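You operate a simulated robot arm through the tools that you are given. There is no shell and no other tool. Be economical: measure what you need, move in short steps, check, and stop when the job is done.

You are at the controls of a simulated two-armed robot. One attempt, no reset.

Task
Test sample cup A in the moisture meter and tag the result.
Fine: lay the black plug on the bench; hold the meter while pressing its button; the tag stands on the RESULT square: DRY for 12 or less, else DAMP. Set down upright: black plug.

The check looks at the end state, three seconds after you hand in, the way a careful person would. Anything else that was tipped, shoved, dropped, spilled or broken makes it a failure.

Robot
Two 7-joint arms with two-finger parallel grippers on one trunk, on a base that drives. Base frame: it is fixed to the floor where the robot stands at the start and does not move with it; the origin is under the middle of the robot, x ahead of it, y to its left, z up; the surface under the hand at the start is at about z = 840. Lengths are in mm, angles in degrees, forces in N, time in s.
The left shoulder is at the start at [80, 131, 947], the right one opposite. With the tool pointing down near the work surface each hand reaches from about 400 to 860 mm from the robot's upright axis, wherever it stands, measured 20 degrees to its own side. Places, roughly: RESULT square [700, -100, 800]; drying bench [600, 200, 800]; moisture meter button [400, 0, 900]; socket of the moisture meter [500, -100, 900]. Payload 1.57 kg a hand.
The tool frame of a hand sits at the grasp point between the pads (the TCP): z along the fingers, y along the line on which they close. The tips reach 30 mm beyond it. Largest opening 110 mm; finger width 24, thickness 12; the body of the gripper, 48 by 112 mm, starts 78 mm behind the TCP.
Orientation is told as [roll, pitch, yaw] about the base's x, y, z axes, in that order, counted from this pose: with the fingers straight down and closing along the base's y, the tool's x points along the base's -x, its y along +y and its z along -z.

Tools
- The arms move only by the tool send_rows. It takes "left_commands", "right_commands" or both (then of equal length, played together; a hand with none holds still); each is a list of rows, each a list of 7 numbers: the shift along the tool's x, y, z in units of 20 mm (1.0 is 20 mm), then the turn, a rotation vector about the tool's x, y, z in units of 5 degrees (1.0 is 5 degrees), then the closure in counts, from 0 (fully open) to 255 (shut). In form: [[dx, dy, dz, rx, ry, rz, grip], ...]. A call has 1 to 12 rows; each row shifts and turns the commanded pose from where the row before left it, along the tool's axes as they then stand. A call with a number of a shift or a turn outside -1 to 1 is refused whole. Rows are played at 5 a second. More than 50 mm and 8.6 degrees between two rows, or a gripper value outside its range, and nothing of the call is played. Where a pose cannot be reached the arm comes as near as it can. A force on the tool above 40 N (or 10 N above the force at the start of the call, whichever is more), or a blocked arm, ends the call early, and 0.2 s more pass. Each finger travels about 108 mm/s and halts on what it meets, pressing with about 28 N; the grip force reading is that of the motor and also rises with nothing between the fingers. The clock runs only during rows and for 0.2 s after the last one: add rows that do not move to give the fingers time. The reply holds the time, the measured pose of the TCP, the force on the tool along the base axes, the opening and the grip force, in the units named above and with some noise, with the torque about the TCP (base axes, N m) and any sound that the robot's microphone picked up.
- Cameras (640 x 400 px; columns grow to the right, rows downward): "scene" is now at [-50.6, 6.5, 1428.2]; the picture's right is [0.09, -1.00, 0.00], its down [-0.49, -0.04, -0.87] and it looks along [0.87, 0.08, -0.49] (base axes); focal length 282 px, centre (320, 200). "left" rides on the left gripper at [70, -16, -141] in its tool frame; the picture's right is [0.23, 0.97, 0.00], its down [-0.86, 0.20, -0.48] and it looks along [-0.47, 0.11, 0.88] (tool axes); focal length 222 px, centre (320, 200). "right" rides on the right gripper at [70, 16, -141] in its tool frame; the picture's right is [-0.23, 0.97, 0.00], its down [-0.86, -0.20, -0.48] and it looks along [-0.47, -0.11, 0.88] (tool axes); focal length 222 px, centre (320, 200). There is no depth. A picture from a camera that has moved, and an enlarged one, comes with that camera's place and axes in the base frame and with its lens.
- camera(camera): a new picture of that camera. It takes no simulated time.
- base_move(legs): drives the robot by 1 to 6 legs, each [ahead, left, turn to the left] in mm, mm and degrees, along the robot's own axes; the way and the turn of a leg run together, so that a leg with both is an arc; at most 1500 mm and 180 degrees a leg. The arms and the cameras ride along, it lands a little off, and it stops where it bumps. It gives what a move gives.
- aim_head(pan, tilt): turns the head with the scene camera to pan (to the left, within 109 degrees either way) and tilt (down, from -29 to 69), counted from straight ahead of the robot. It gives what a move gives.
- close_up(camera, box): a new picture of the part [left, top, right, bottom] of that camera's present view, enlarged. It takes no simulated time.
- hand_in(): hands the job in; it is judged then, once.

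Work in short steps. Places have to be worked out from the pictures, the camera data and where the tool is seen: move nearer, look again, correct. Check each grasp and each placing, and mend what went wrong. You have 120 turns and 92 pictures in all, those below and enlarged ones among them. Open the grippers and draw the arms clear of the work before you hand the job in, unless the task says otherwise; then end with one line.

The tools are called after "Request:" by a JSON object that holds its "op" and its "data". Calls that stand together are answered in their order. send_rows: Moves the arms, as the interface text tells. Its arguments: {"type":"object","properties":{"left_commands":{"type":"array","items":{"type":"array","items":{"type":"number"}}},"right_commands":{"type":"array","items":{"type":"array","items":{"type":"number"}}}},"required":[]} The other tools are called the same way: base_move (legs) drives the base; aim_head (pan, tilt) turns the head that bears the scene camera; camera (camera) takes a picture; close_up (camera, box) takes an enlarged picture of a part of a camera's view; hand_in () hands the job in.

At the start:

```text
t: 0.0
left_eef_pos: [565.0, 203.6, 1169.3]
left_tool_rot: [0.1, 0.1, 0.0]
left_ft_force: [-0.3, 0.0, -1.0]
left_wrist_torque: [0.02, -0.03, 0.0]
left_gripper_width: 110.0
left_grip_force: 0.0
right_eef_pos: [535.3, -221.6, 1108.9]
right_tool_rot: [0.0, -0.1, -0.1]
right_ft_force: [-0.4, 0.1, -0.2]
right_wrist_torque: [-0.02, 0.01, -0.01]
right_gripper_width: 110.0
right_grip_force: 0.2
robot x, y, heading: [-1.2, -1.8, -0.1]
head pan, tilt: [5.0, 29.5]
```

scene: 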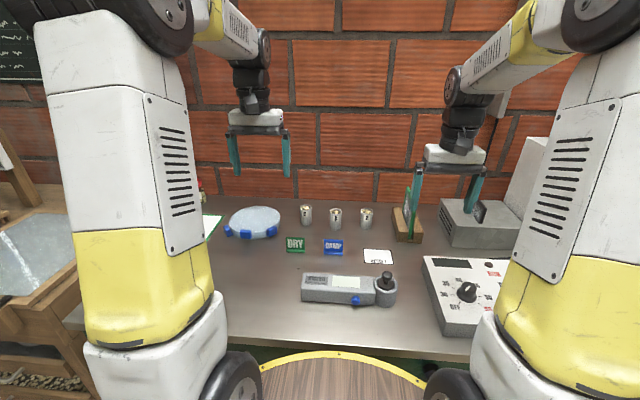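
right: 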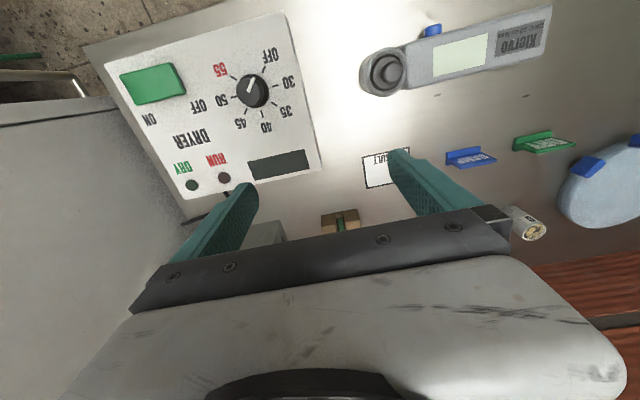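
left: 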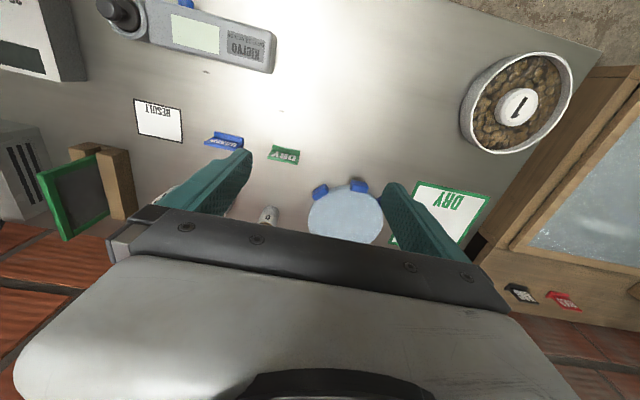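

The scene shows the meter with a black plug in its socket, three cups, two tags and the RESULT square. I'll enlarge the key areas to read them.

Request:
{"op": "close_up", "data": {"camera": "scene", "box": [270, 190, 430, 290]}}

Request:
{"op": "close_up", "data": {"camera": "scene", "box": [280, 250, 420, 330]}}

```text
4.00 times, centred on (350, 240) of scene
camera zoom: at [-50.6, 6.5, 1428.2], right [0.09, -1.0, 0.0], down [-0.49, -0.04, -0.87], along [0.87, 0.08, -0.49], focal length 1128 px, centre (200, 40)
```

zoom: 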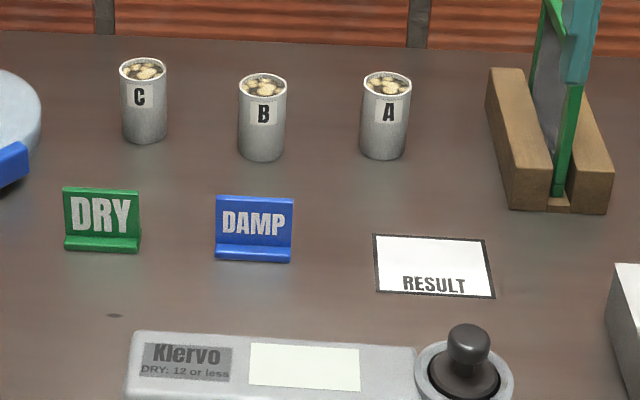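

```text
4.57 times, centred on (350, 290) of scene
camera zoom: at [-50.6, 6.5, 1428.2], right [0.09, -1.0, 0.0], down [-0.49, -0.04, -0.87], along [0.87, 0.08, -0.49], focal length 1290 px, centre (183, -211)
```

zoom: 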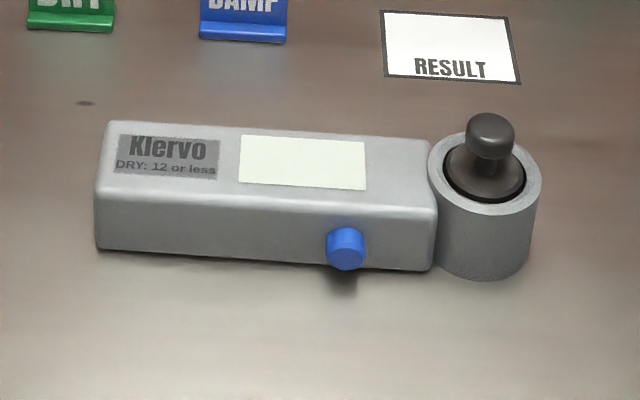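

Triangulating scene and wrist views puts the bench top at z≈840, the meter body at x 456–508, y −86…107 with its top at ~883, and the plug near [475,-116]. I'll turn the left hand so it can straddle the meter body, and bring the right hand above the plug.

Request:
{"op": "send_rows", "data": {"left_commands": [[0, 0, 0, 0, 0, 1, 0], [0, 0, 0, 0, 0, 1, 0], [0, 0, 0, 0, 0, 1, 0], [0, 0, 0, 0, 0, 1, 0], [0, 0, 0, 0, 0, 1, 0], [0, 0, 0, 0, 0, 1, 0], [0, 0, 0, 0, 0, 1, 0], [0, 0, 0, 0, 0, 1, 0], [0, 0, 0, 0, 0, 1, 0], [0, 0, 0, 0, 0, 1, 0], [0, 0, 0, 0, 0, 1, 0], [0, 0, 0, 0, 0, 1, 0]], "right_commands": [[0.23, 0.44, 0.1, 0, 0, 0, 0], [0.23, 0.44, 0.1, 0, 0, 0, 0], [0.23, 0.44, 0.1, 0, 0, 0, 0], [0.23, 0.44, 0.1, 0, 0, 0, 0], [0.23, 0.44, 0.1, 0, 0, 0, 0], [0.23, 0.44, 0.1, 0, 0, 0, 0], [0.23, 0.44, 0.1, 0, 0, 0, 0], [0.23, 0.44, 0.1, 0, 0, 0, 0], [0.23, 0.44, 0.1, 0, 0, 0, 0], [0.23, 0.44, 0.1, 0, 0, 0, 0], [0.23, 0.44, 0.1, 0, 0, 0, 0], [0.23, 0.44, 0.1, 0, 0, 0, 0]]}}

Request:
{"op": "send_rows", "data": {"left_commands": [[0, 0, 0, 0, 0, 1, 0], [0, 0, 0, 0, 0, 1, 0], [0, 0, 0, 0, 0, 1, 0], [0, 0, 0, 0, 0, 1, 0], [0, 0, 0, 0, 0, 1, 0], [0, 0, 0, 0, 0, 1, 0], [-1, 0, 0, 0, 0, 0, 0], [-1, 0, 0, 0, 0, 0, 0], [-1, 0, 0, 0, 0, 0, 0], [0, 0, 0, 0, 0, 0, 0]]}}

Request:
{"op": "camera", "data": {"camera": "left"}}

Request:
{"op": "camera", "data": {"camera": "right"}}

Request:
{"op": "camera", "data": {"camera": "scene"}}

```text
t: 2.6
left_eef_pos: [565.3, 204.2, 1168.5]
left_tool_rot: [0.0, 0.0, -60.1]
left_ft_force: [0.8, -0.6, -0.2]
left_wrist_torque: [0.0, -0.01, -0.01]
left_gripper_width: 110.4
left_grip_force: 0.1
right_eef_pos: [480.0, -116.7, 1085.7]
right_tool_rot: [0.1, 0.0, 0.1]
right_ft_force: [1.4, 0.8, 0.6]
right_wrist_torque: [0.02, -0.01, -0.02]
right_gripper_width: 110.0
right_grip_force: 0.2
robot x, y, heading: [2.9, -2.3, 0.2]
head pan, tilt: [5.0, 29.5]
```

```text
t: 4.8
left_eef_pos: [565.0, 145.8, 1169.2]
left_tool_rot: [0.0, 0.1, -90.0]
left_ft_force: [0.3, 0.0, -0.8]
left_wrist_torque: [-0.02, 0.01, -0.03]
left_gripper_width: 109.9
left_grip_force: 0.1
right_eef_pos: [481.6, -116.7, 1084.2]
right_tool_rot: [-0.1, 0.0, -0.1]
right_ft_force: [0.7, -0.2, 0.1]
right_wrist_torque: [-0.01, -0.02, 0.04]
right_gripper_width: 109.9
right_grip_force: 0.0
robot x, y, heading: [-0.1, 0.7, -0.1]
head pan, tilt: [5.0, 29.5]
```

```text
86 pictures are left
camera left: at [548.6, 214.0, 1311.1], right [0.97, 0.23, 0.0], down [0.2, -0.86, 0.48], along [0.11, -0.47, -0.88], focal length 222 px, centre (320, 200)
```

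left: 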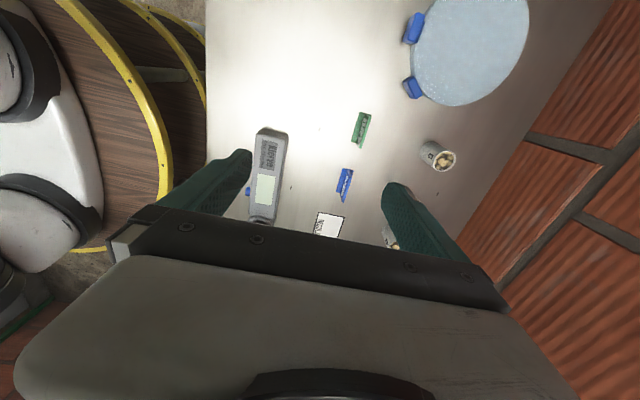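

```text
85 pictures are left
camera right: at [411.5, -98.8, 1224.5], right [0.23, 0.97, 0.0], down [0.86, -0.2, 0.48], along [0.47, -0.11, -0.88], focal length 222 px, centre (320, 200)
```

right: 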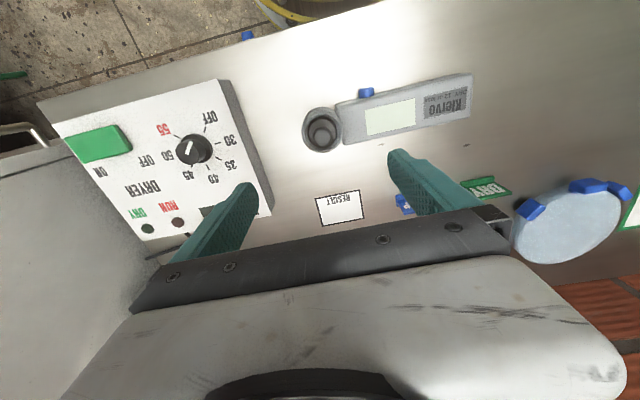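

```text
84 pictures are left
camera scene: at [-50.6, 6.5, 1428.2], right [0.09, -1.0, 0.0], down [-0.49, -0.04, -0.87], along [0.87, 0.08, -0.49], focal length 282 px, centre (320, 200)
```

scene: 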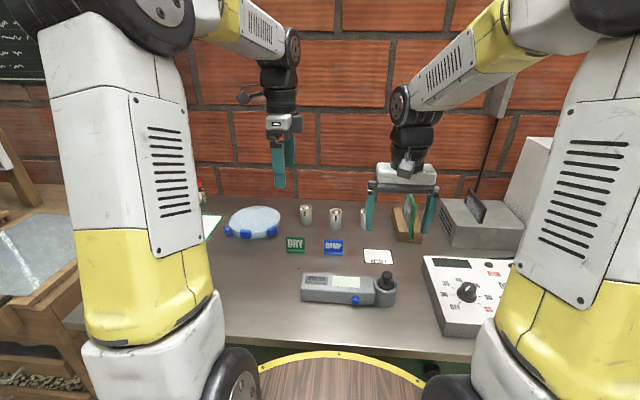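

Let me enlarge the right view of the plug for an accurate location.

Request:
{"op": "close_up", "data": {"camera": "right", "box": [280, 70, 440, 170]}}

```text
4.00 times, centred on (360, 120) of right
camera zoom: at [411.5, -98.8, 1224.5], right [0.23, 0.97, 0.0], down [0.86, -0.2, 0.48], along [0.47, -0.11, -0.88], focal length 888 px, centre (160, 520)
```

zoom: 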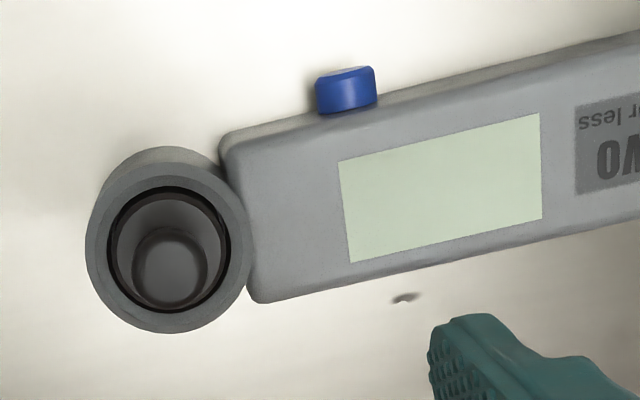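

The socket centre comes out at ≈[478,-112], rim z≈905, knob top ≈930, meter body centred at x≈479. I'll move the left hand above the meter's left end, then look.

Request:
{"op": "send_rows", "data": {"left_commands": [[-0.411, -0.478, 0.9, 0, 0, 0, 0], [-0.411, -0.478, 0.9, 0, 0, 0, 0], [-0.411, -0.478, 0.9, 0, 0, 0, 0], [-0.411, -0.478, 0.9, 0, 0, 0, 0], [-0.411, -0.478, 0.9, 0, 0, 0, 0], [-0.411, -0.478, 0.9, 0, 0, 0, 0], [-0.411, -0.478, 0.9, 0, 0, 0, 0], [-0.411, -0.478, 0.9, 0, 0, 0, 0], [-0.411, -0.478, 0.9, 0, 0, 0, 0], [0, 0, 0, 0, 0, 0, 0]]}}

Request:
{"op": "camera", "data": {"camera": "left"}}

Request:
{"op": "camera", "data": {"camera": "scene"}}

```text
t: 7.0
left_eef_pos: [477.7, 67.9, 1002.9]
left_tool_rot: [0.0, 0.1, -90.0]
left_ft_force: [0.3, 0.6, -0.5]
left_wrist_torque: [-0.03, 0.03, -0.01]
left_gripper_width: 109.8
left_grip_force: 0.0
right_eef_pos: [481.6, -116.8, 1084.4]
right_tool_rot: [0.0, -0.1, 0.0]
right_ft_force: [-0.5, 0.2, 0.4]
right_wrist_torque: [-0.05, 0.01, -0.01]
right_gripper_width: 110.5
right_grip_force: 0.1
robot x, y, heading: [-2.5, 0.9, -0.1]
head pan, tilt: [5.0, 29.5]
```

```text
82 pictures are left
camera left: at [462.0, 137.4, 1145.2], right [0.97, 0.23, 0.0], down [0.2, -0.86, 0.48], along [0.11, -0.47, -0.88], focal length 222 px, centre (320, 200)
```

left: 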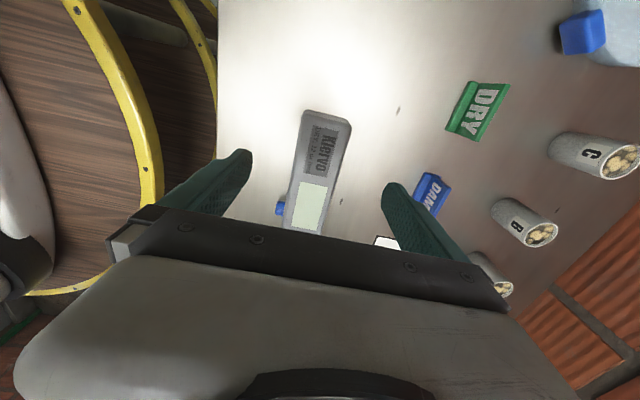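

```text
81 pictures are left
camera scene: at [-50.6, 6.5, 1428.2], right [0.09, -1.0, 0.0], down [-0.49, -0.04, -0.87], along [0.87, 0.08, -0.49], focal length 282 px, centre (320, 200)
```

scene: 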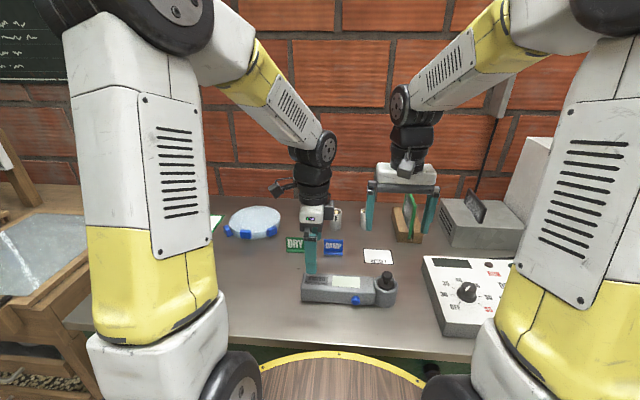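

The fingers straddle the body line with ~25 mm to spare each side. I'll descend to z≈878, then close gently.

Request:
{"op": "send_rows", "data": {"left_commands": [[0.1, 0, 0.9, 0, 0, 0, 0], [0.1, 0, 0.9, 0, 0, 0, 0], [0, 0, 0.9, 0, 0, 0, 0], [0, 0, 0.9, 0, 0, 0, 0], [0, 0, 0.9, 0, 0, 0, 0], [0, 0, 0.9, 0, 0, 0, 0], [0, 0, 0.8, 0, 0, 0, 0], [0, 0, 0, 0, 0, 0, 0]]}}

Request:
{"op": "camera", "data": {"camera": "left"}}

Request:
{"op": "close_up", "data": {"camera": "scene", "box": [280, 200, 440, 320]}}

```text
t: 8.8
left_eef_pos: [478.9, 75.2, 883.3]
left_tool_rot: [0.0, 0.0, -90.0]
left_ft_force: [-0.5, 0.0, 0.7]
left_wrist_torque: [-0.04, -0.01, 0.02]
left_gripper_width: 109.9
left_grip_force: 0.1
right_eef_pos: [479.8, -116.0, 1083.2]
right_tool_rot: [0.0, 0.0, 0.0]
right_ft_force: [0.4, 0.4, -0.2]
right_wrist_torque: [-0.02, -0.01, -0.01]
right_gripper_width: 109.9
right_grip_force: 0.1
robot x, y, heading: [-1.3, 1.9, -0.1]
head pan, tilt: [5.0, 29.5]
```

```text
80 pictures are left
camera left: at [463.0, 144.1, 1023.1], right [0.97, 0.23, 0.0], down [0.2, -0.86, 0.48], along [0.11, -0.47, -0.88], focal length 222 px, centre (320, 200)
```

left: 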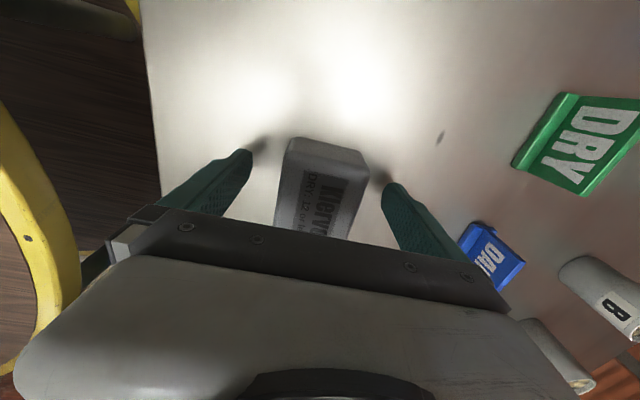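

```text
3.33 times, centred on (360, 260) of scene
camera zoom: at [-50.6, 6.4, 1428.2], right [0.09, -1.0, 0.0], down [-0.49, -0.04, -0.87], along [0.87, 0.08, -0.49], focal length 940 px, centre (187, 0)
```

zoom: 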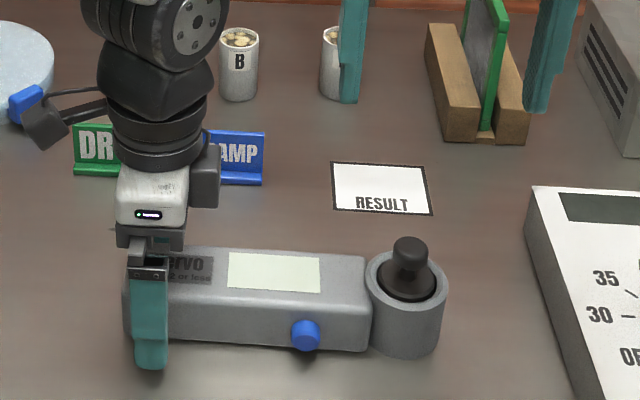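

Position looks good, so I'll lower 6 mm and close gradually onto the body.

Request:
{"op": "send_rows", "data": {"left_commands": [[0, 0, 0.3, 0, 0, 0, 0], [0, 0, 0, 0, 0, 0, 60], [0, 0, 0, 0, 0, 0, 90], [0, 0, 0, 0, 0, 0, 105], [0, 0, 0, 0, 0, 0, 115], [0, 0, 0, 0, 0, 0, 125], [0, 0, 0, 0, 0, 0, 135], [0, 0, 0, 0, 0, 0, 150], [0, 0, 0, 0, 0, 0, 170], [0, 0, 0, 0, 0, 0, 170]]}}

```text
t: 11.0
left_eef_pos: [479.0, 74.6, 875.8]
left_tool_rot: [0.0, -0.1, -90.1]
left_ft_force: [-1.4, -0.5, 0.4]
left_wrist_torque: [0.04, -0.05, -0.11]
left_gripper_width: 59.7
left_grip_force: 28.3
right_eef_pos: [480.0, -115.3, 1083.6]
right_tool_rot: [0.0, 0.0, 0.0]
right_ft_force: [0.4, -0.2, 0.0]
right_wrist_torque: [-0.02, -0.01, -0.02]
right_gripper_width: 110.0
right_grip_force: 0.0
robot x, y, heading: [2.9, -2.2, -0.0]
head pan, tilt: [5.0, 29.5]
```

The meter is held (59.7 mm). Now the right hand goes down to just above the plug knob with a narrower opening.

Request:
{"op": "send_rows", "data": {"right_commands": [[0.1, 0.16, 0.9, 0, 0, 0, 60], [0, 0, 0.9, 0, 0, 0, 100], [0, 0, 0.9, 0, 0, 0, 100], [0, 0, 0.9, 0, 0, 0, 100], [0, 0, 0.9, 0, 0, 0, 100], [0, 0, 0.9, 0, 0, 0, 100], [0, 0, 0.5, 0, 0, 0, 100], [0, 0, 0, 0, 0, 0, 100]]}}

Request:
{"op": "camera", "data": {"camera": "right"}}

Request:
{"op": "close_up", "data": {"camera": "scene", "box": [320, 190, 440, 320]}}

```text
t: 12.8
left_eef_pos: [479.1, 74.0, 876.1]
left_tool_rot: [0.0, 0.0, -90.0]
left_ft_force: [-2.5, -0.1, -0.7]
left_wrist_torque: [0.09, 0.03, -0.11]
left_gripper_width: 60.0
left_grip_force: 28.2
right_eef_pos: [476.3, -112.0, 966.8]
right_tool_rot: [0.0, -0.1, -0.1]
right_ft_force: [-0.3, -0.3, 0.0]
right_wrist_torque: [0.03, 0.0, -0.01]
right_gripper_width: 66.9
right_grip_force: 0.1
robot x, y, heading: [1.8, 1.8, -0.1]
head pan, tilt: [5.0, 29.5]
```

```text
78 pictures are left
camera right: at [406.3, -94.3, 1107.0], right [0.23, 0.97, 0.0], down [0.86, -0.2, 0.48], along [0.47, -0.11, -0.88], focal length 222 px, centre (320, 200)
```

right: 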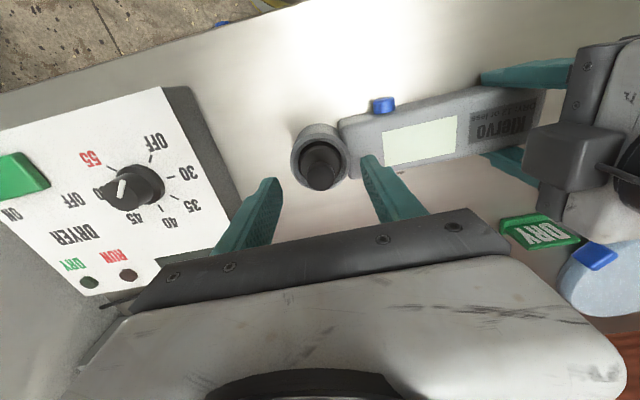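

```text
3.08 times, centred on (380, 255) of scene
camera zoom: at [-50.6, 6.5, 1428.2], right [0.09, -1.0, 0.0], down [-0.49, -0.04, -0.87], along [0.87, 0.08, -0.49], focal length 868 px, centre (135, 31)
```

zoom: 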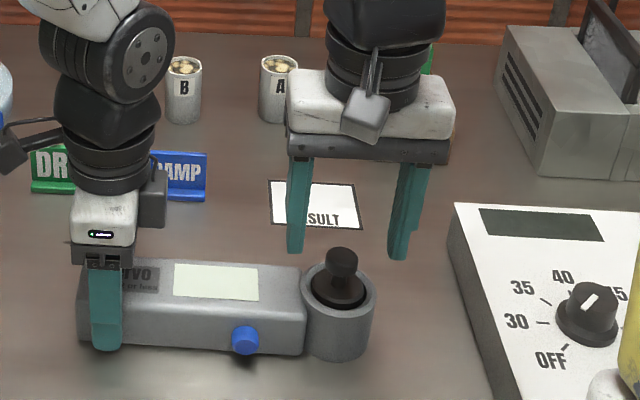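

Estimates of the knob's x differ by ~8 mm between views; an enlarged wrist view should settle it.

Request:
{"op": "close_up", "data": {"camera": "right", "box": [260, 90, 420, 220]}}

```text
3.08 times, centred on (340, 155) of right
camera zoom: at [406.3, -94.3, 1107.0], right [0.23, 0.97, 0.0], down [0.86, -0.2, 0.48], along [0.47, -0.11, -0.88], focal length 684 px, centre (258, 338)
```

zoom: 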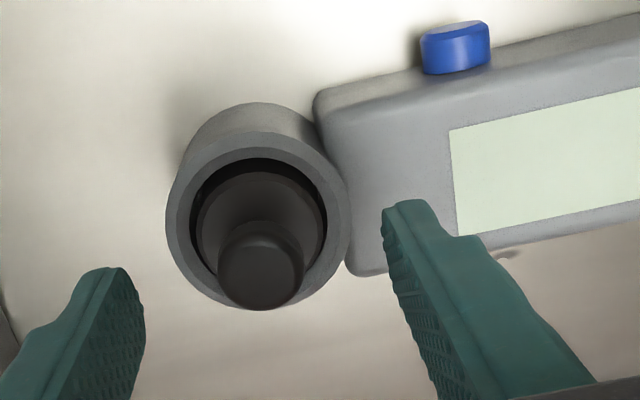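

Knob ≈[474,-110.5], top ≈935. I'll descend so tips are just above the rim (TCP z≈942) and close gently.

Request:
{"op": "send_rows", "data": {"right_commands": [[0.1, 0.08, 0.6, 0, 0, 0, 100], [0, 0, 0.6, 0, 0, 0, 100], [0, 0, 0, 0, 0, 0, 120], [0, 0, 0, 0, 0, 0, 150], [0, 0, 0, 0, 0, 0, 170], [0, 0, 0, 0, 0, 0, 185], [0, 0, 0, 0, 0, 0, 200], [0, 0, 0, 0, 0, 0, 215], [0, 0, 0, 0, 0, 0, 230], [0, 0, 0, 0, 0, 0, 230]]}}

Request:
{"op": "close_up", "data": {"camera": "scene", "box": [320, 190, 440, 320]}}

```text
t: 15.0
left_eef_pos: [480.1, 75.0, 875.8]
left_tool_rot: [0.0, 0.0, -90.0]
left_ft_force: [-0.1, 0.4, 0.0]
left_wrist_torque: [0.04, 0.0, -0.05]
left_gripper_width: 60.0
left_grip_force: 28.0
right_eef_pos: [474.7, -111.6, 942.3]
right_tool_rot: [0.0, 0.0, 0.1]
right_ft_force: [-1.0, -0.7, 0.4]
right_wrist_torque: [0.01, 0.01, 0.0]
right_gripper_width: 23.6
right_grip_force: 27.8
robot x, y, heading: [-1.3, -0.6, 0.1]
head pan, tilt: [5.0, 29.5]
```

```text
3.08 times, centred on (380, 255) of scene
camera zoom: at [-50.6, 6.4, 1428.2], right [0.09, -1.0, 0.0], down [-0.49, -0.04, -0.87], along [0.87, 0.08, -0.49], focal length 868 px, centre (135, 31)
```

zoom: 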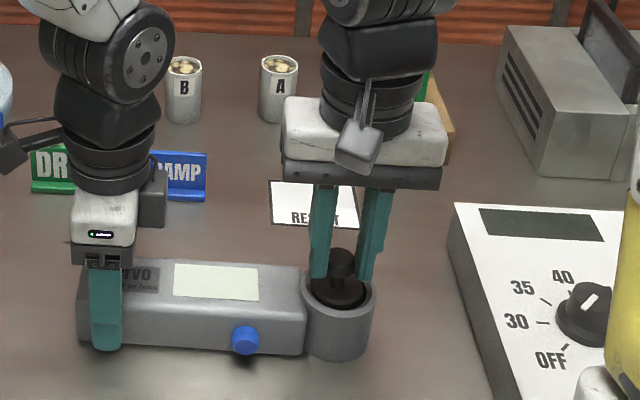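

The grip stopped on the knob at 23.6 mm. I'll lift straight up slowly.

Request:
{"op": "send_rows", "data": {"right_commands": [[0, 0, -0.2, 0, 0, 0, 235], [0, 0, -0.3, 0, 0, 0, 235], [0, 0, -0.5, 0, 0, 0, 235], [0, 0, -0.6, 0, 0, 0, 235], [0, 0, -0.8, 0, 0, 0, 235], [0, 0, -0.8, 0, 0, 0, 235], [0, 0, -0.8, 0, 0, 0, 235], [0, 0, 0, 0, 0, 0, 235]]}}

Request:
{"op": "close_up", "data": {"camera": "scene", "box": [320, 190, 440, 320]}}

```text
t: 16.8
left_eef_pos: [479.3, 74.9, 875.7]
left_tool_rot: [0.0, 0.0, -90.0]
left_ft_force: [-0.5, 1.3, 0.1]
left_wrist_torque: [-0.17, -0.07, -0.03]
left_gripper_width: 59.7
left_grip_force: 28.3
right_eef_pos: [476.0, -109.0, 1023.9]
right_tool_rot: [0.0, 0.0, 0.0]
right_ft_force: [1.6, -0.9, -0.3]
right_wrist_torque: [0.02, 0.0, 0.02]
right_gripper_width: 23.6
right_grip_force: 28.5
robot x, y, heading: [0.1, -2.7, 0.1]
head pan, tilt: [5.0, 29.5]
```

```text
3.08 times, centred on (380, 255) of scene
camera zoom: at [-50.6, 6.5, 1428.2], right [0.09, -1.0, 0.0], down [-0.49, -0.04, -0.87], along [0.87, 0.08, -0.49], focal length 868 px, centre (135, 31)
```

zoom: 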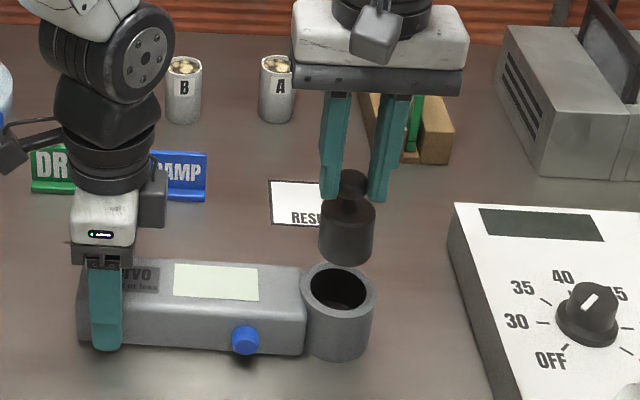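

The plug is out; its bottom is ~79 mm below the TCP. I'll carry it to the free spot near [575,-40], and lower to just above the bench.

Request:
{"op": "send_rows", "data": {"right_commands": [[-0.825, 0.575, 0, 0, 0, 0, 235], [-0.825, 0.575, 0, 0, 0, 0, 235], [-0.825, 0.575, 0, 0, 0, 0, 235], [-0.825, 0.575, 0, 0, 0, 0, 235], [-0.825, 0.575, 0, 0, 0, 0, 235], [-0.825, 0.575, 0, 0, 0, 0, 235], [0, 0, 0.8, 0, 0, 0, 235], [0, 0, 0.8, 0, 0, 0, 235], [0, 0, 0.8, 0, 0, 0, 235], [0, 0, 0.8, 0, 0, 0, 235], [0, 0, 0.8, 0, 0, 0, 235], [0, 0, 0, 0, 0, 0, 235]]}}

Request:
{"op": "close_up", "data": {"camera": "scene", "box": [280, 190, 440, 320]}}

Request:
{"op": "camera", "data": {"camera": "right"}}

```text
t: 19.4
left_eef_pos: [480.1, 75.4, 876.4]
left_tool_rot: [0.0, 0.0, -90.0]
left_ft_force: [-0.7, -1.1, -0.1]
left_wrist_torque: [-0.1, 0.03, -0.05]
left_gripper_width: 60.1
left_grip_force: 28.6
right_eef_pos: [575.6, -40.4, 941.5]
right_tool_rot: [0.0, 0.0, 0.1]
right_ft_force: [0.1, -0.4, -0.2]
right_wrist_torque: [-0.02, -0.01, -0.01]
right_gripper_width: 24.1
right_grip_force: 28.0
robot x, y, heading: [-3.9, 0.6, -0.1]
head pan, tilt: [5.0, 29.5]
```

```text
3.08 times, centred on (360, 255) of scene
camera zoom: at [-50.6, 6.5, 1428.2], right [0.09, -1.0, 0.0], down [-0.49, -0.04, -0.87], along [0.87, 0.08, -0.49], focal length 868 px, centre (197, 31)
```

zoom: 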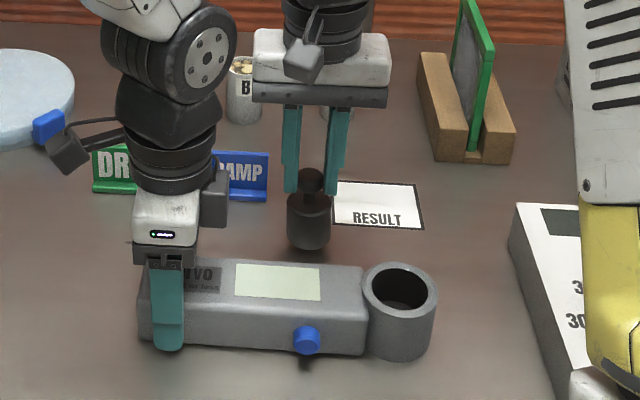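

```text
72 pictures are left
camera right: at [505.6, -22.7, 1081.6], right [0.23, 0.97, 0.0], down [0.86, -0.2, 0.48], along [0.47, -0.11, -0.88], focal length 222 px, centre (320, 200)
```

right: 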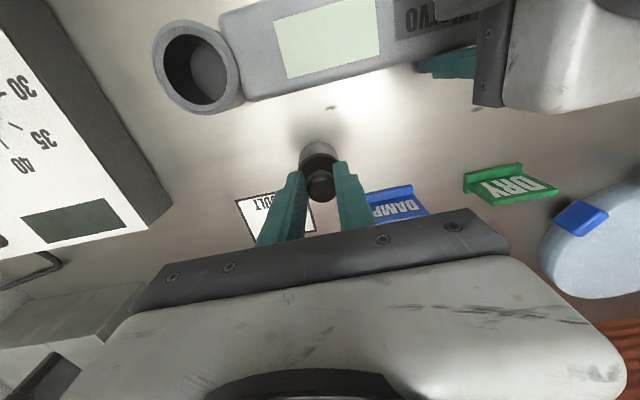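

About 20 mm remain. I'll lower 16 mm, then in 2 mm steps to sense contact.

Request:
{"op": "send_rows", "data": {"right_commands": [[0, 0, 0.4, 0, 0, 0, 235], [0, 0, 0.4, 0, 0, 0, 235], [0, 0, 0.1, 0, 0, 0, 235], [0, 0, 0, 0, 0, 0, 235]]}}

Request:
{"op": "close_up", "data": {"camera": "scene", "box": [300, 210, 400, 290]}}

```text
t: 20.4
left_eef_pos: [479.5, 74.2, 875.5]
left_tool_rot: [0.0, 0.0, -90.0]
left_ft_force: [-0.9, 0.1, 0.4]
left_wrist_torque: [0.31, -0.01, -0.01]
left_gripper_width: 59.8
left_grip_force: 28.4
right_eef_pos: [574.7, -40.3, 925.6]
right_tool_rot: [0.1, -0.2, 0.0]
right_ft_force: [3.0, 1.7, 27.8]
right_wrist_torque: [0.08, -0.35, 0.03]
right_gripper_width: 24.2
right_grip_force: 28.3
robot x, y, heading: [-1.0, 2.5, 0.2]
head pan, tilt: [5.0, 29.5]
```

```text
5.00 times, centred on (350, 250) of scene
camera zoom: at [-51.2, 6.6, 1428.2], right [0.09, -1.0, 0.0], down [-0.49, -0.04, -0.87], along [0.87, 0.08, -0.49], focal length 1411 px, centre (170, -50)
```

zoom: 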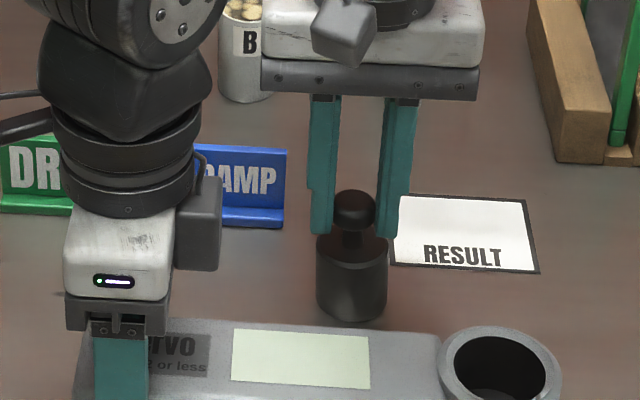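

It's on the bench already (28 N upward). I'll ease off ~2 mm, open and rise.

Request:
{"op": "send_rows", "data": {"right_commands": [[0, 0, -0.1, 0, 0, 0, 235], [0, 0, 0, 0, 0, 0, 215], [0, 0, 0, 0, 0, 0, 190], [0, 0, 0, 0, 0, 0, 150], [0, 0, 0, 0, 0, 0, 120], [0, 0, -0.8, 0, 0, 0, 120], [0, 0, -1, 0, 0, 0, 120], [0, 0, -1, 0, 0, 0, 120], [0, 0, -1, 0, 0, 0, 120], [0, 0, -1, 0, 0, 0, 120]]}}

Request:
{"op": "close_up", "data": {"camera": "scene", "box": [280, 190, 440, 320]}}

```text
t: 22.6
left_eef_pos: [479.6, 74.2, 876.6]
left_tool_rot: [0.1, -0.1, -90.1]
left_ft_force: [-0.7, 0.6, 0.3]
left_wrist_torque: [-0.26, -0.06, -0.05]
left_gripper_width: 59.8
left_grip_force: 27.7
right_eef_pos: [573.3, -39.5, 1021.3]
right_tool_rot: [0.0, -0.1, -0.1]
right_ft_force: [0.3, 0.8, -1.0]
right_wrist_torque: [-0.03, -0.01, 0.0]
right_gripper_width: 58.4
right_grip_force: 0.0
robot x, y, heading: [-1.6, 2.8, -0.2]
head pan, tilt: [5.0, 29.5]
```

```text
3.08 times, centred on (360, 255) of scene
camera zoom: at [-50.6, 6.5, 1428.2], right [0.09, -1.0, 0.0], down [-0.49, -0.04, -0.87], along [0.87, 0.08, -0.49], focal length 868 px, centre (197, 31)
```

zoom: 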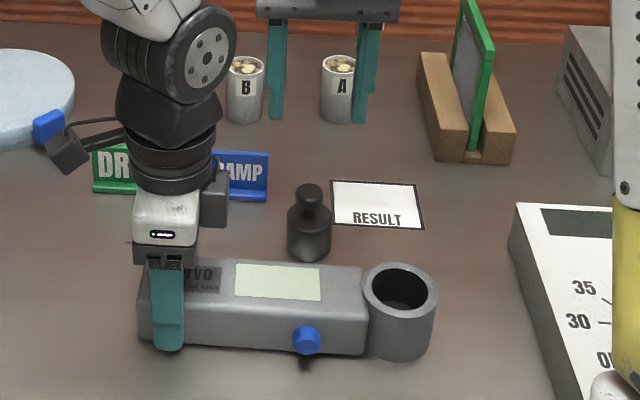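

The plug stands upright on the bench. Next, move the right hand above cup A (≈[805,-82]).

Request:
{"op": "send_rows", "data": {"right_commands": [[-0.9, -0.17, 0, 0, 0, 0, 90], [-0.9, -0.17, 0, 0, 0, 0, 90], [-0.9, -0.17, 0, 0, 0, 0, 90], [-0.9, -0.17, 0, 0, 0, 0, 90], [-0.9, -0.17, 0, 0, 0, 0, 90], [-0.9, -0.17, 0, 0, 0, 0, 90], [-0.9, -0.17, 0, 0, 0, 0, 90], [-0.9, -0.17, 0, 0, 0, 0, 90], [-0.9, -0.17, 0, 0, 0, 0, 90], [-0.9, -0.17, 0, 0, 0, 0, 90], [-0.9, -0.17, 0, 0, 0, 0, 90], [0, 0, 0, 0, 0, 0, 90]]}}

Request:
{"op": "camera", "data": {"camera": "right"}}

Request:
{"op": "close_up", "data": {"camera": "scene", "box": [300, 140, 440, 260]}}

```text
t: 25.2
left_eef_pos: [478.7, 74.5, 875.9]
left_tool_rot: [0.0, -0.1, -90.0]
left_ft_force: [0.8, 0.1, 1.8]
left_wrist_torque: [0.21, 0.09, -0.05]
left_gripper_width: 59.8
left_grip_force: 27.4
right_eef_pos: [773.3, -79.2, 1022.2]
right_tool_rot: [-0.1, 0.0, 0.0]
right_ft_force: [-0.5, -0.8, -0.4]
right_wrist_torque: [-0.02, 0.03, 0.01]
right_gripper_width: 71.1
right_grip_force: 0.0
robot x, y, heading: [-2.8, -5.8, 0.3]
head pan, tilt: [5.0, 29.5]
```

```text
69 pictures are left
camera right: at [704.1, -61.3, 1163.4], right [0.23, 0.97, 0.0], down [0.86, -0.2, 0.48], along [0.47, -0.11, -0.88], focal length 222 px, centre (320, 200)
```

right: 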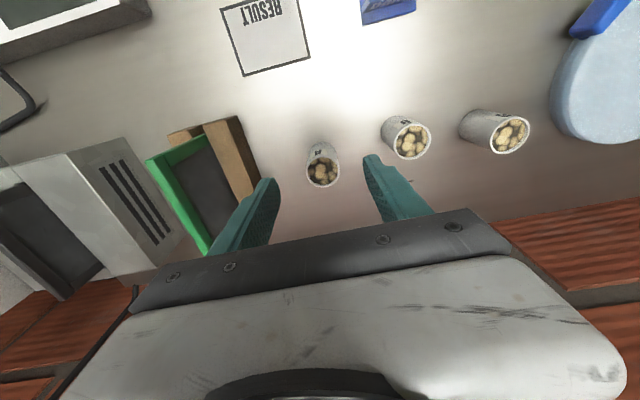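

```text
3.33 times, centred on (370, 200) of scene
camera zoom: at [-50.6, 6.5, 1428.2], right [0.09, -1.0, 0.0], down [-0.49, -0.04, -0.87], along [0.87, 0.08, -0.49], focal length 940 px, centre (153, 200)
```

zoom: 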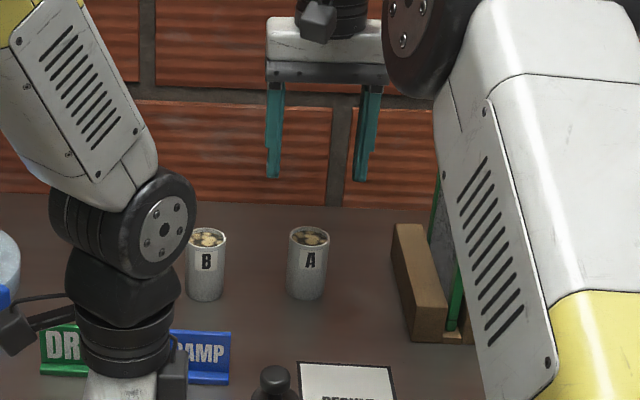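

Cup A's rim is at [801,-81,913]. In the socket its top should stand ~25 mm proud, so I'll grip only its top 20 mm (TCP z≈923).

Request:
{"op": "send_rows", "data": {"right_commands": [[-0.7, -0.05, 0, 0, 0, 0, 90], [-0.7, -0.05, 0, 0, 0, 0, 90], [0, 0, 0.8, 0, 0, 0, 90], [0, 0, 0.8, 0, 0, 0, 90], [0, 0, 0.8, 0, 0, 0, 90], [0, 0, 0, 0, 0, 0, 90]]}}

Request:
{"op": "close_up", "data": {"camera": "right", "box": [220, 100, 440, 240]}}

Request:
{"op": "close_up", "data": {"camera": "scene", "box": [300, 140, 440, 260]}}

```text
t: 26.6
left_eef_pos: [479.7, 74.9, 875.6]
left_tool_rot: [0.0, 0.0, -90.0]
left_ft_force: [-2.6, -0.2, 2.9]
left_wrist_torque: [0.0, -0.02, -0.09]
left_gripper_width: 59.9
left_grip_force: 27.5
right_eef_pos: [800.9, -80.1, 973.4]
right_tool_rot: [0.1, 0.0, 0.0]
right_ft_force: [0.7, -0.5, -0.6]
right_wrist_torque: [-0.02, 0.01, 0.02]
right_gripper_width: 71.0
right_grip_force: 0.1
robot x, y, heading: [-1.7, 3.9, 0.1]
head pan, tilt: [5.0, 29.5]
```

```text
2.86 times, centred on (330, 170) of right
camera zoom: at [731.3, -61.9, 1114.3], right [0.23, 0.97, 0.0], down [0.86, -0.2, 0.48], along [0.47, -0.11, -0.88], focal length 635 px, centre (291, 286)
```

zoom: 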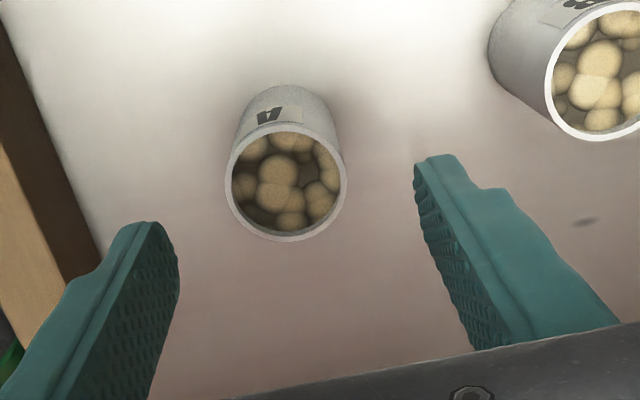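

```text
3.33 times, centred on (370, 200) of scene
camera zoom: at [-50.7, 6.4, 1428.2], right [0.09, -1.0, 0.0], down [-0.49, -0.04, -0.87], along [0.87, 0.08, -0.49], focal length 940 px, centre (153, 200)
```

zoom: 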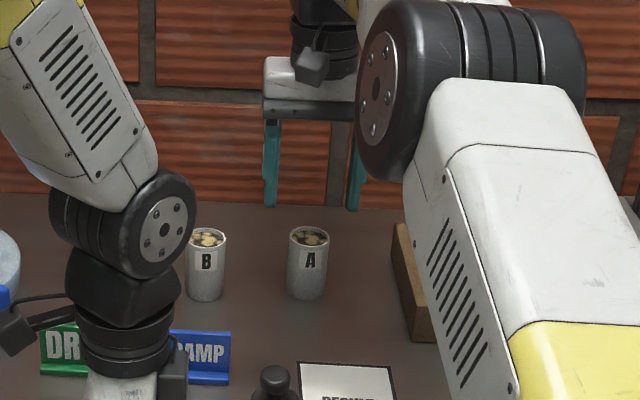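

Cup A is centred at [800,-80] under the hand. Descend 50 mm and close gently.

Request:
{"op": "send_rows", "data": {"right_commands": [[0, 0, 0.7, 0, 0, 0, 90], [0, 0, 0.7, 0, 0, 0, 90], [0, 0, 0.7, 0, 0, 0, 90], [0, 0, 0.4, 0, 0, 0, 90], [0, 0, 0, 0, 0, 0, 110], [0, 0, 0, 0, 0, 0, 130], [0, 0, 0, 0, 0, 0, 145], [0, 0, 0, 0, 0, 0, 155], [0, 0, 0, 0, 0, 0, 165], [0, 0, 0, 0, 0, 0, 175], [0, 0, 0, 0, 0, 0, 190], [0, 0, 0, 0, 0, 0, 190]]}}

Request:
{"op": "camera", "data": {"camera": "right"}}

Request:
{"op": "close_up", "data": {"camera": "scene", "box": [300, 140, 440, 260]}}

```text
t: 29.2
left_eef_pos: [478.8, 74.2, 876.8]
left_tool_rot: [0.0, 0.0, -89.8]
left_ft_force: [-1.2, -0.3, 0.6]
left_wrist_torque: [-0.01, -0.07, -0.11]
left_gripper_width: 59.9
left_grip_force: 27.8
right_eef_pos: [799.0, -81.1, 924.1]
right_tool_rot: [0.1, 0.0, 0.0]
right_ft_force: [0.3, -0.3, -0.1]
right_wrist_torque: [0.0, 0.0, 0.04]
right_gripper_width: 40.8
right_grip_force: 28.2
robot x, y, heading: [0.3, -4.8, 0.2]
head pan, tilt: [5.0, 29.5]
```

```text
65 pictures are left
camera right: at [731.2, -63.4, 1065.3], right [0.23, 0.97, 0.0], down [0.86, -0.2, 0.48], along [0.47, -0.11, -0.88], focal length 222 px, centre (320, 200)
```

right: 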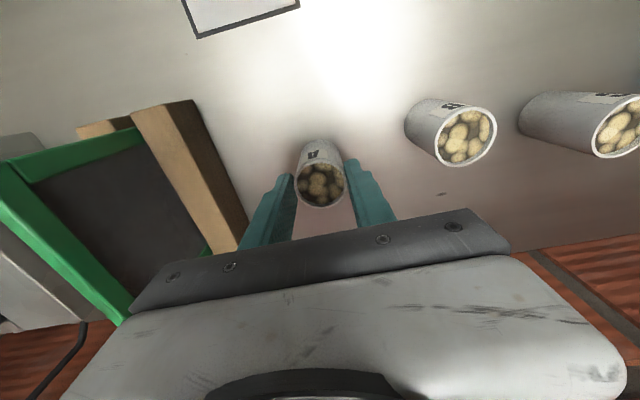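

```text
3.33 times, centred on (370, 200) of scene
camera zoom: at [-50.6, 6.4, 1428.2], right [0.09, -1.0, 0.0], down [-0.49, -0.04, -0.87], along [0.87, 0.08, -0.49], focal length 940 px, centre (153, 200)
```

zoom: 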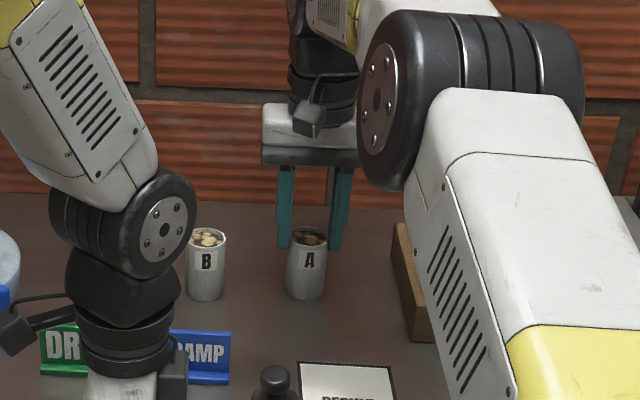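

Cup A is gripped at 40.8 mm. Lift gently ~115 mm.

Request:
{"op": "send_rows", "data": {"right_commands": [[0, 0, -0.2, 0, 0, 0, 195], [0, 0, -0.4, 0, 0, 0, 195], [0, 0, -0.6, 0, 0, 0, 195], [0, 0, -0.7, 0, 0, 0, 195], [0, 0, -0.7, 0, 0, 0, 195], [0, 0, -0.7, 0, 0, 0, 195], [0, 0, -0.7, 0, 0, 0, 195], [0, 0, -0.7, 0, 0, 0, 195], [0, 0, -0.6, 0, 0, 0, 195], [0, 0, -0.4, 0, 0, 0, 195], [0, 0, 0, 0, 0, 0, 195]]}}

Request:
{"op": "close_up", "data": {"camera": "scene", "box": [300, 140, 440, 260]}}

```text
t: 31.6
left_eef_pos: [480.2, 76.7, 875.9]
left_tool_rot: [0.0, 0.0, -90.1]
left_ft_force: [-2.1, 0.4, 1.6]
left_wrist_torque: [0.03, -0.05, -0.07]
left_gripper_width: 60.1
left_grip_force: 27.7
right_eef_pos: [797.7, -81.4, 1036.5]
right_tool_rot: [-0.1, 0.0, 0.0]
right_ft_force: [-0.3, 0.2, -0.3]
right_wrist_torque: [0.02, 0.0, -0.01]
right_gripper_width: 40.7
right_grip_force: 28.1
right hand out of reach, approached as far as the arm can: row 10
robot x, y, heading: [0.5, -4.3, 0.2]
head pan, tilt: [5.0, 29.5]
```

```text
3.33 times, centred on (370, 200) of scene
camera zoom: at [-50.6, 6.5, 1428.2], right [0.09, -1.0, 0.0], down [-0.49, -0.04, -0.87], along [0.87, 0.08, -0.49], focal length 940 px, centre (153, 200)
```

zoom: 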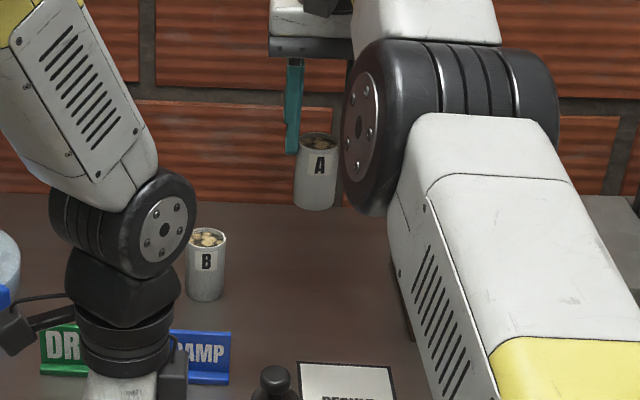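

Cup A hangs upright. I'll carry it back toward the socket at this height.

Request:
{"op": "send_rows", "data": {"right_commands": [[0.4, -0.05, 0, 0, 0, 0, 195], [0.7, -0.1, 0, 0, 0, 0, 195], [0.9, -0.1, 0, 0, 0, 0, 195], [0.9, -0.1, 0, 0, 0, 0, 195], [0.9, -0.1, 0, 0, 0, 0, 195], [0.9, -0.1, 0, 0, 0, 0, 195], [0.9, -0.1, 0, 0, 0, 0, 195], [0.9, -0.1, 0, 0, 0, 0, 195], [0.9, -0.1, 0, 0, 0, 0, 195], [0.9, -0.1, 0, 0, 0, 0, 195], [0.7, -0.1, 0, 0, 0, 0, 195], [0.5, 0, 0, 0, 0, 0, 195]]}}

Request:
{"op": "send_rows", "data": {"right_commands": [[0.5, -0.1, 0, 0, 0, 0, 195], [0.9, -0.1, 0, 0, 0, 0, 195], [0.9, -0.1, 0, 0, 0, 0, 195], [0.9, -0.1, 0, 0, 0, 0, 195], [0.9, -0.1, 0, 0, 0, 0, 195], [0.9, -0.1, 0, 0, 0, 0, 195], [0.7, 0, 0, 0, 0, 0, 195], [0.5, 0, 0, 0, 0, 0, 195], [0.2, 0, 0, 0, 0, 0, 195], [0, 0, 0, 0, 0, 0, 195]]}}

Request:
{"op": "close_up", "data": {"camera": "scene", "box": [300, 190, 440, 310]}}

Request:
{"op": "close_up", "data": {"camera": "right", "box": [220, 60, 440, 240]}}

```text
t: 34.2
left_eef_pos: [479.8, 74.7, 876.0]
left_tool_rot: [0.0, 0.0, -90.0]
left_ft_force: [0.5, -0.5, 1.9]
left_wrist_torque: [-0.03, -0.05, -0.08]
left_gripper_width: 59.8
left_grip_force: 27.4
right_eef_pos: [780.8, -83.5, 1082.4]
right_tool_rot: [0.0, 0.1, 0.0]
right_ft_force: [-1.0, 0.0, -1.0]
right_wrist_torque: [-0.02, 0.01, -0.02]
right_gripper_width: 40.6
right_grip_force: 28.5
right hand out of reach, approached as far as the arm can: row 1, 2, 3, 4, 5, 6, 7, 8, 9, 10, 11, 12
robot x, y, heading: [2.4, 2.6, -0.0]
head pan, tilt: [5.0, 29.5]
```

```text
t: 36.4
left_eef_pos: [479.4, 75.1, 877.2]
left_tool_rot: [0.1, 0.1, -90.0]
left_ft_force: [0.2, 0.0, 1.2]
left_wrist_torque: [0.0, -0.05, -0.03]
left_gripper_width: 59.9
left_grip_force: 28.2
right_eef_pos: [770.6, -84.3, 1111.3]
right_tool_rot: [0.0, 0.1, 0.0]
right_ft_force: [0.5, 0.5, -0.7]
right_wrist_torque: [0.03, -0.01, 0.0]
right_gripper_width: 40.6
right_grip_force: 28.0
right hand out of reach, approached as far as the arm can: row 1, 2, 3, 4, 5, 6, 7, 8, 9
robot x, y, heading: [0.3, -0.2, 0.0]
head pan, tilt: [5.0, 29.5]
```

```text
3.33 times, centred on (370, 250) of scene
camera zoom: at [-50.6, 6.5, 1428.2], right [0.09, -1.0, 0.0], down [-0.49, -0.04, -0.87], along [0.87, 0.08, -0.49], focal length 940 px, centre (153, 33)
```

zoom: 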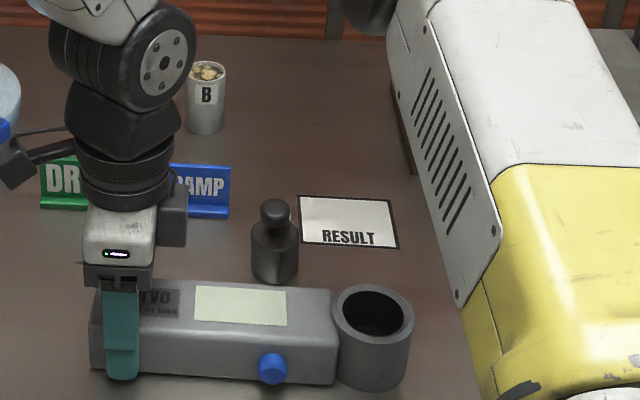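

```text
2.22 times, centred on (330, 150) of right
camera zoom: at [701.9, -66.7, 1251.6], right [0.23, 0.97, 0.0], down [0.86, -0.2, 0.48], along [0.46, -0.11, -0.88], focal length 494 px, centre (298, 311)
```

zoom: 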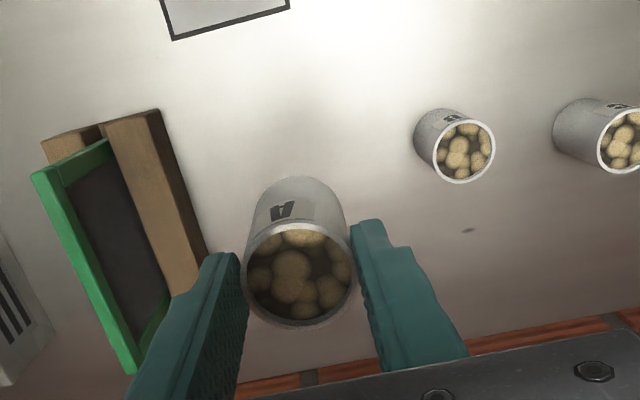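

The hand hit a reach limit and drifted up instead of back. I'll test with a small combined down-and-back motion.

Request:
{"op": "send_rows", "data": {"right_commands": [[0, 0, 0.5, 0, 0, 0, 195], [0, 0, 0.5, 0, 0, 0, 195], [0, 0, 0.5, 0, 0, 0, 195], [0, 0, 0.5, 0, 0, 0, 195], [0, 0, 0, 0, 0, 0, 195]]}}

Request:
{"op": "camera", "data": {"camera": "scene"}}

```text
t: 37.6
left_eef_pos: [479.4, 74.8, 875.7]
left_tool_rot: [-0.1, 0.0, -90.0]
left_ft_force: [-0.9, 0.7, 2.3]
left_wrist_torque: [-0.01, -0.03, -0.04]
left_gripper_width: 59.8
left_grip_force: 27.9
right_eef_pos: [783.5, -82.5, 1073.9]
right_tool_rot: [0.0, 0.1, 0.0]
right_ft_force: [0.6, 0.5, -1.1]
right_wrist_torque: [-0.01, 0.01, -0.02]
right_gripper_width: 40.6
right_grip_force: 28.4
right hand out of reach, approached as far as the arm can: row 2, 3
robot x, y, heading: [1.1, -0.6, -0.1]
head pan, tilt: [5.0, 29.5]
```

```text
60 pictures are left
camera scene: at [-50.6, 6.5, 1428.2], right [0.09, -1.0, 0.0], down [-0.49, -0.04, -0.87], along [0.87, 0.08, -0.49], focal length 282 px, centre (320, 200)
```

scene: 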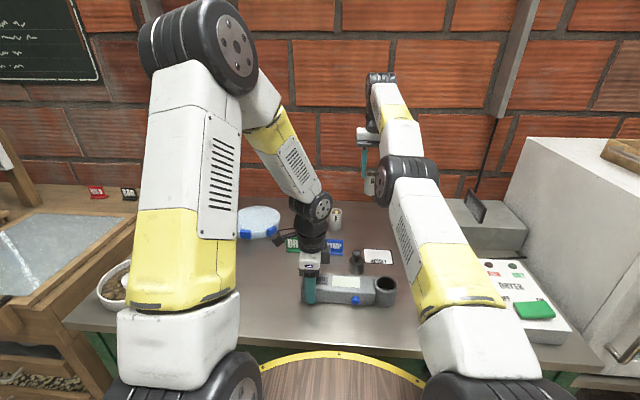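

The arm is stretched nearly straight and slides along its reach limit. I'll lower to bend the elbow, then pull back.

Request:
{"op": "send_rows", "data": {"right_commands": [[0, 0, 0.6, 0, 0, 0, 195], [0, 0, 0.6, 0, 0, 0, 195], [0, 0, 0.6, 0, 0, 0, 195], [0, 0, 0.6, 0, 0, 0, 195], [0, 0, 0.6, 0, 0, 0, 195], [0.3, 0, 0.3, 0, 0, 0, 195], [0.5, 0, 0, 0, 0, 0, 195], [0.5, 0, 0, 0, 0, 0, 195], [0.3, 0, 0, 0, 0, 0, 195], [0, 0, 0, 0, 0, 0, 195]]}}

```text
t: 39.8
left_eef_pos: [479.2, 75.1, 874.3]
left_tool_rot: [-0.1, 0.0, -90.0]
left_ft_force: [-0.7, 0.0, 2.1]
left_wrist_torque: [0.02, -0.01, -0.04]
left_gripper_width: 59.8
left_grip_force: 28.4
right_eef_pos: [798.1, -78.7, 1021.8]
right_tool_rot: [0.1, 0.1, 0.0]
right_ft_force: [0.7, -0.2, -0.4]
right_wrist_torque: [-0.04, -0.01, 0.02]
right_gripper_width: 40.9
right_grip_force: 27.4
right hand out of reach, approached as far as the arm can: row 1, 2, 3, 5, 6, 7, 8, 9
robot x, y, heading: [-1.9, -3.4, -0.4]
head pan, tilt: [5.0, 29.5]
```

Backward rows still fail; keep lowering to z≈945 where the arm bent freely before (cup still ~20 mm clear), with a few back steps to follow.

Request:
{"op": "send_rows", "data": {"right_commands": [[0, 0, 0.6, 0, 0, 0, 195], [0, 0, 0.6, 0, 0, 0, 195], [0, 0, 0.6, 0, 0, 0, 195], [0, 0, 0.6, 0, 0, 0, 195], [0, 0, 0.6, 0, 0, 0, 195], [0, 0, 0.6, 0, 0, 0, 195], [0, 0, 0, 0, 0, 0, 195], [0.3, 0, 0, 0, 0, 0, 195], [0.5, 0, 0, 0, 0, 0, 195], [0.5, 0, 0, 0, 0, 0, 195], [0.3, 0, 0, 0, 0, 0, 195], [0, 0, 0, 0, 0, 0, 195]]}}

```text
t: 42.4
left_eef_pos: [480.2, 75.1, 876.1]
left_tool_rot: [0.0, -0.1, -90.0]
left_ft_force: [-0.2, 0.1, 0.6]
left_wrist_torque: [-0.01, -0.02, -0.08]
left_gripper_width: 59.7
left_grip_force: 28.2
right_eef_pos: [810.5, -76.0, 948.1]
right_tool_rot: [0.0, 0.1, 0.0]
right_ft_force: [-0.4, 0.4, -0.4]
right_wrist_torque: [0.03, 0.01, 0.0]
right_gripper_width: 41.1
right_grip_force: 27.9
right hand out of reach, approached as far as the arm can: row 2, 3, 5, 8, 9, 10, 11
robot x, y, heading: [-0.6, -0.2, -0.1]
head pan, tilt: [5.0, 29.5]
```

The elbow seems locked just past straight, so inward commands slide tangentially. I'll try pushing radially outward a little, then inward, to flip it through straight.

Request:
{"op": "send_rows", "data": {"right_commands": [[-0.9, 0, -0.27, 0, 0, 0, 195], [0, 0, 0, 0, 0, 0, 195], [0.9, 0, 0.2, 0, 0, 0, 195], [0.9, 0, 0, 0, 0, 0, 195], [0, 0, 0, 0, 0, 0, 195]]}}

```text
t: 43.6
left_eef_pos: [479.0, 75.0, 875.8]
left_tool_rot: [0.0, 0.1, -89.9]
left_ft_force: [-1.9, 0.0, 1.1]
left_wrist_torque: [-0.11, -0.03, -0.15]
left_gripper_width: 59.8
left_grip_force: 27.9
right_eef_pos: [777.0, -79.7, 950.3]
right_tool_rot: [0.0, 0.0, 0.0]
right_ft_force: [0.3, 0.3, -1.2]
right_wrist_torque: [-0.01, -0.02, 0.01]
right_gripper_width: 40.8
right_grip_force: 28.1
right hand out of reach, approached as far as the arm can: row 1
robot x, y, heading: [0.9, -1.0, -0.3]
head pan, tilt: [5.0, 29.5]
```

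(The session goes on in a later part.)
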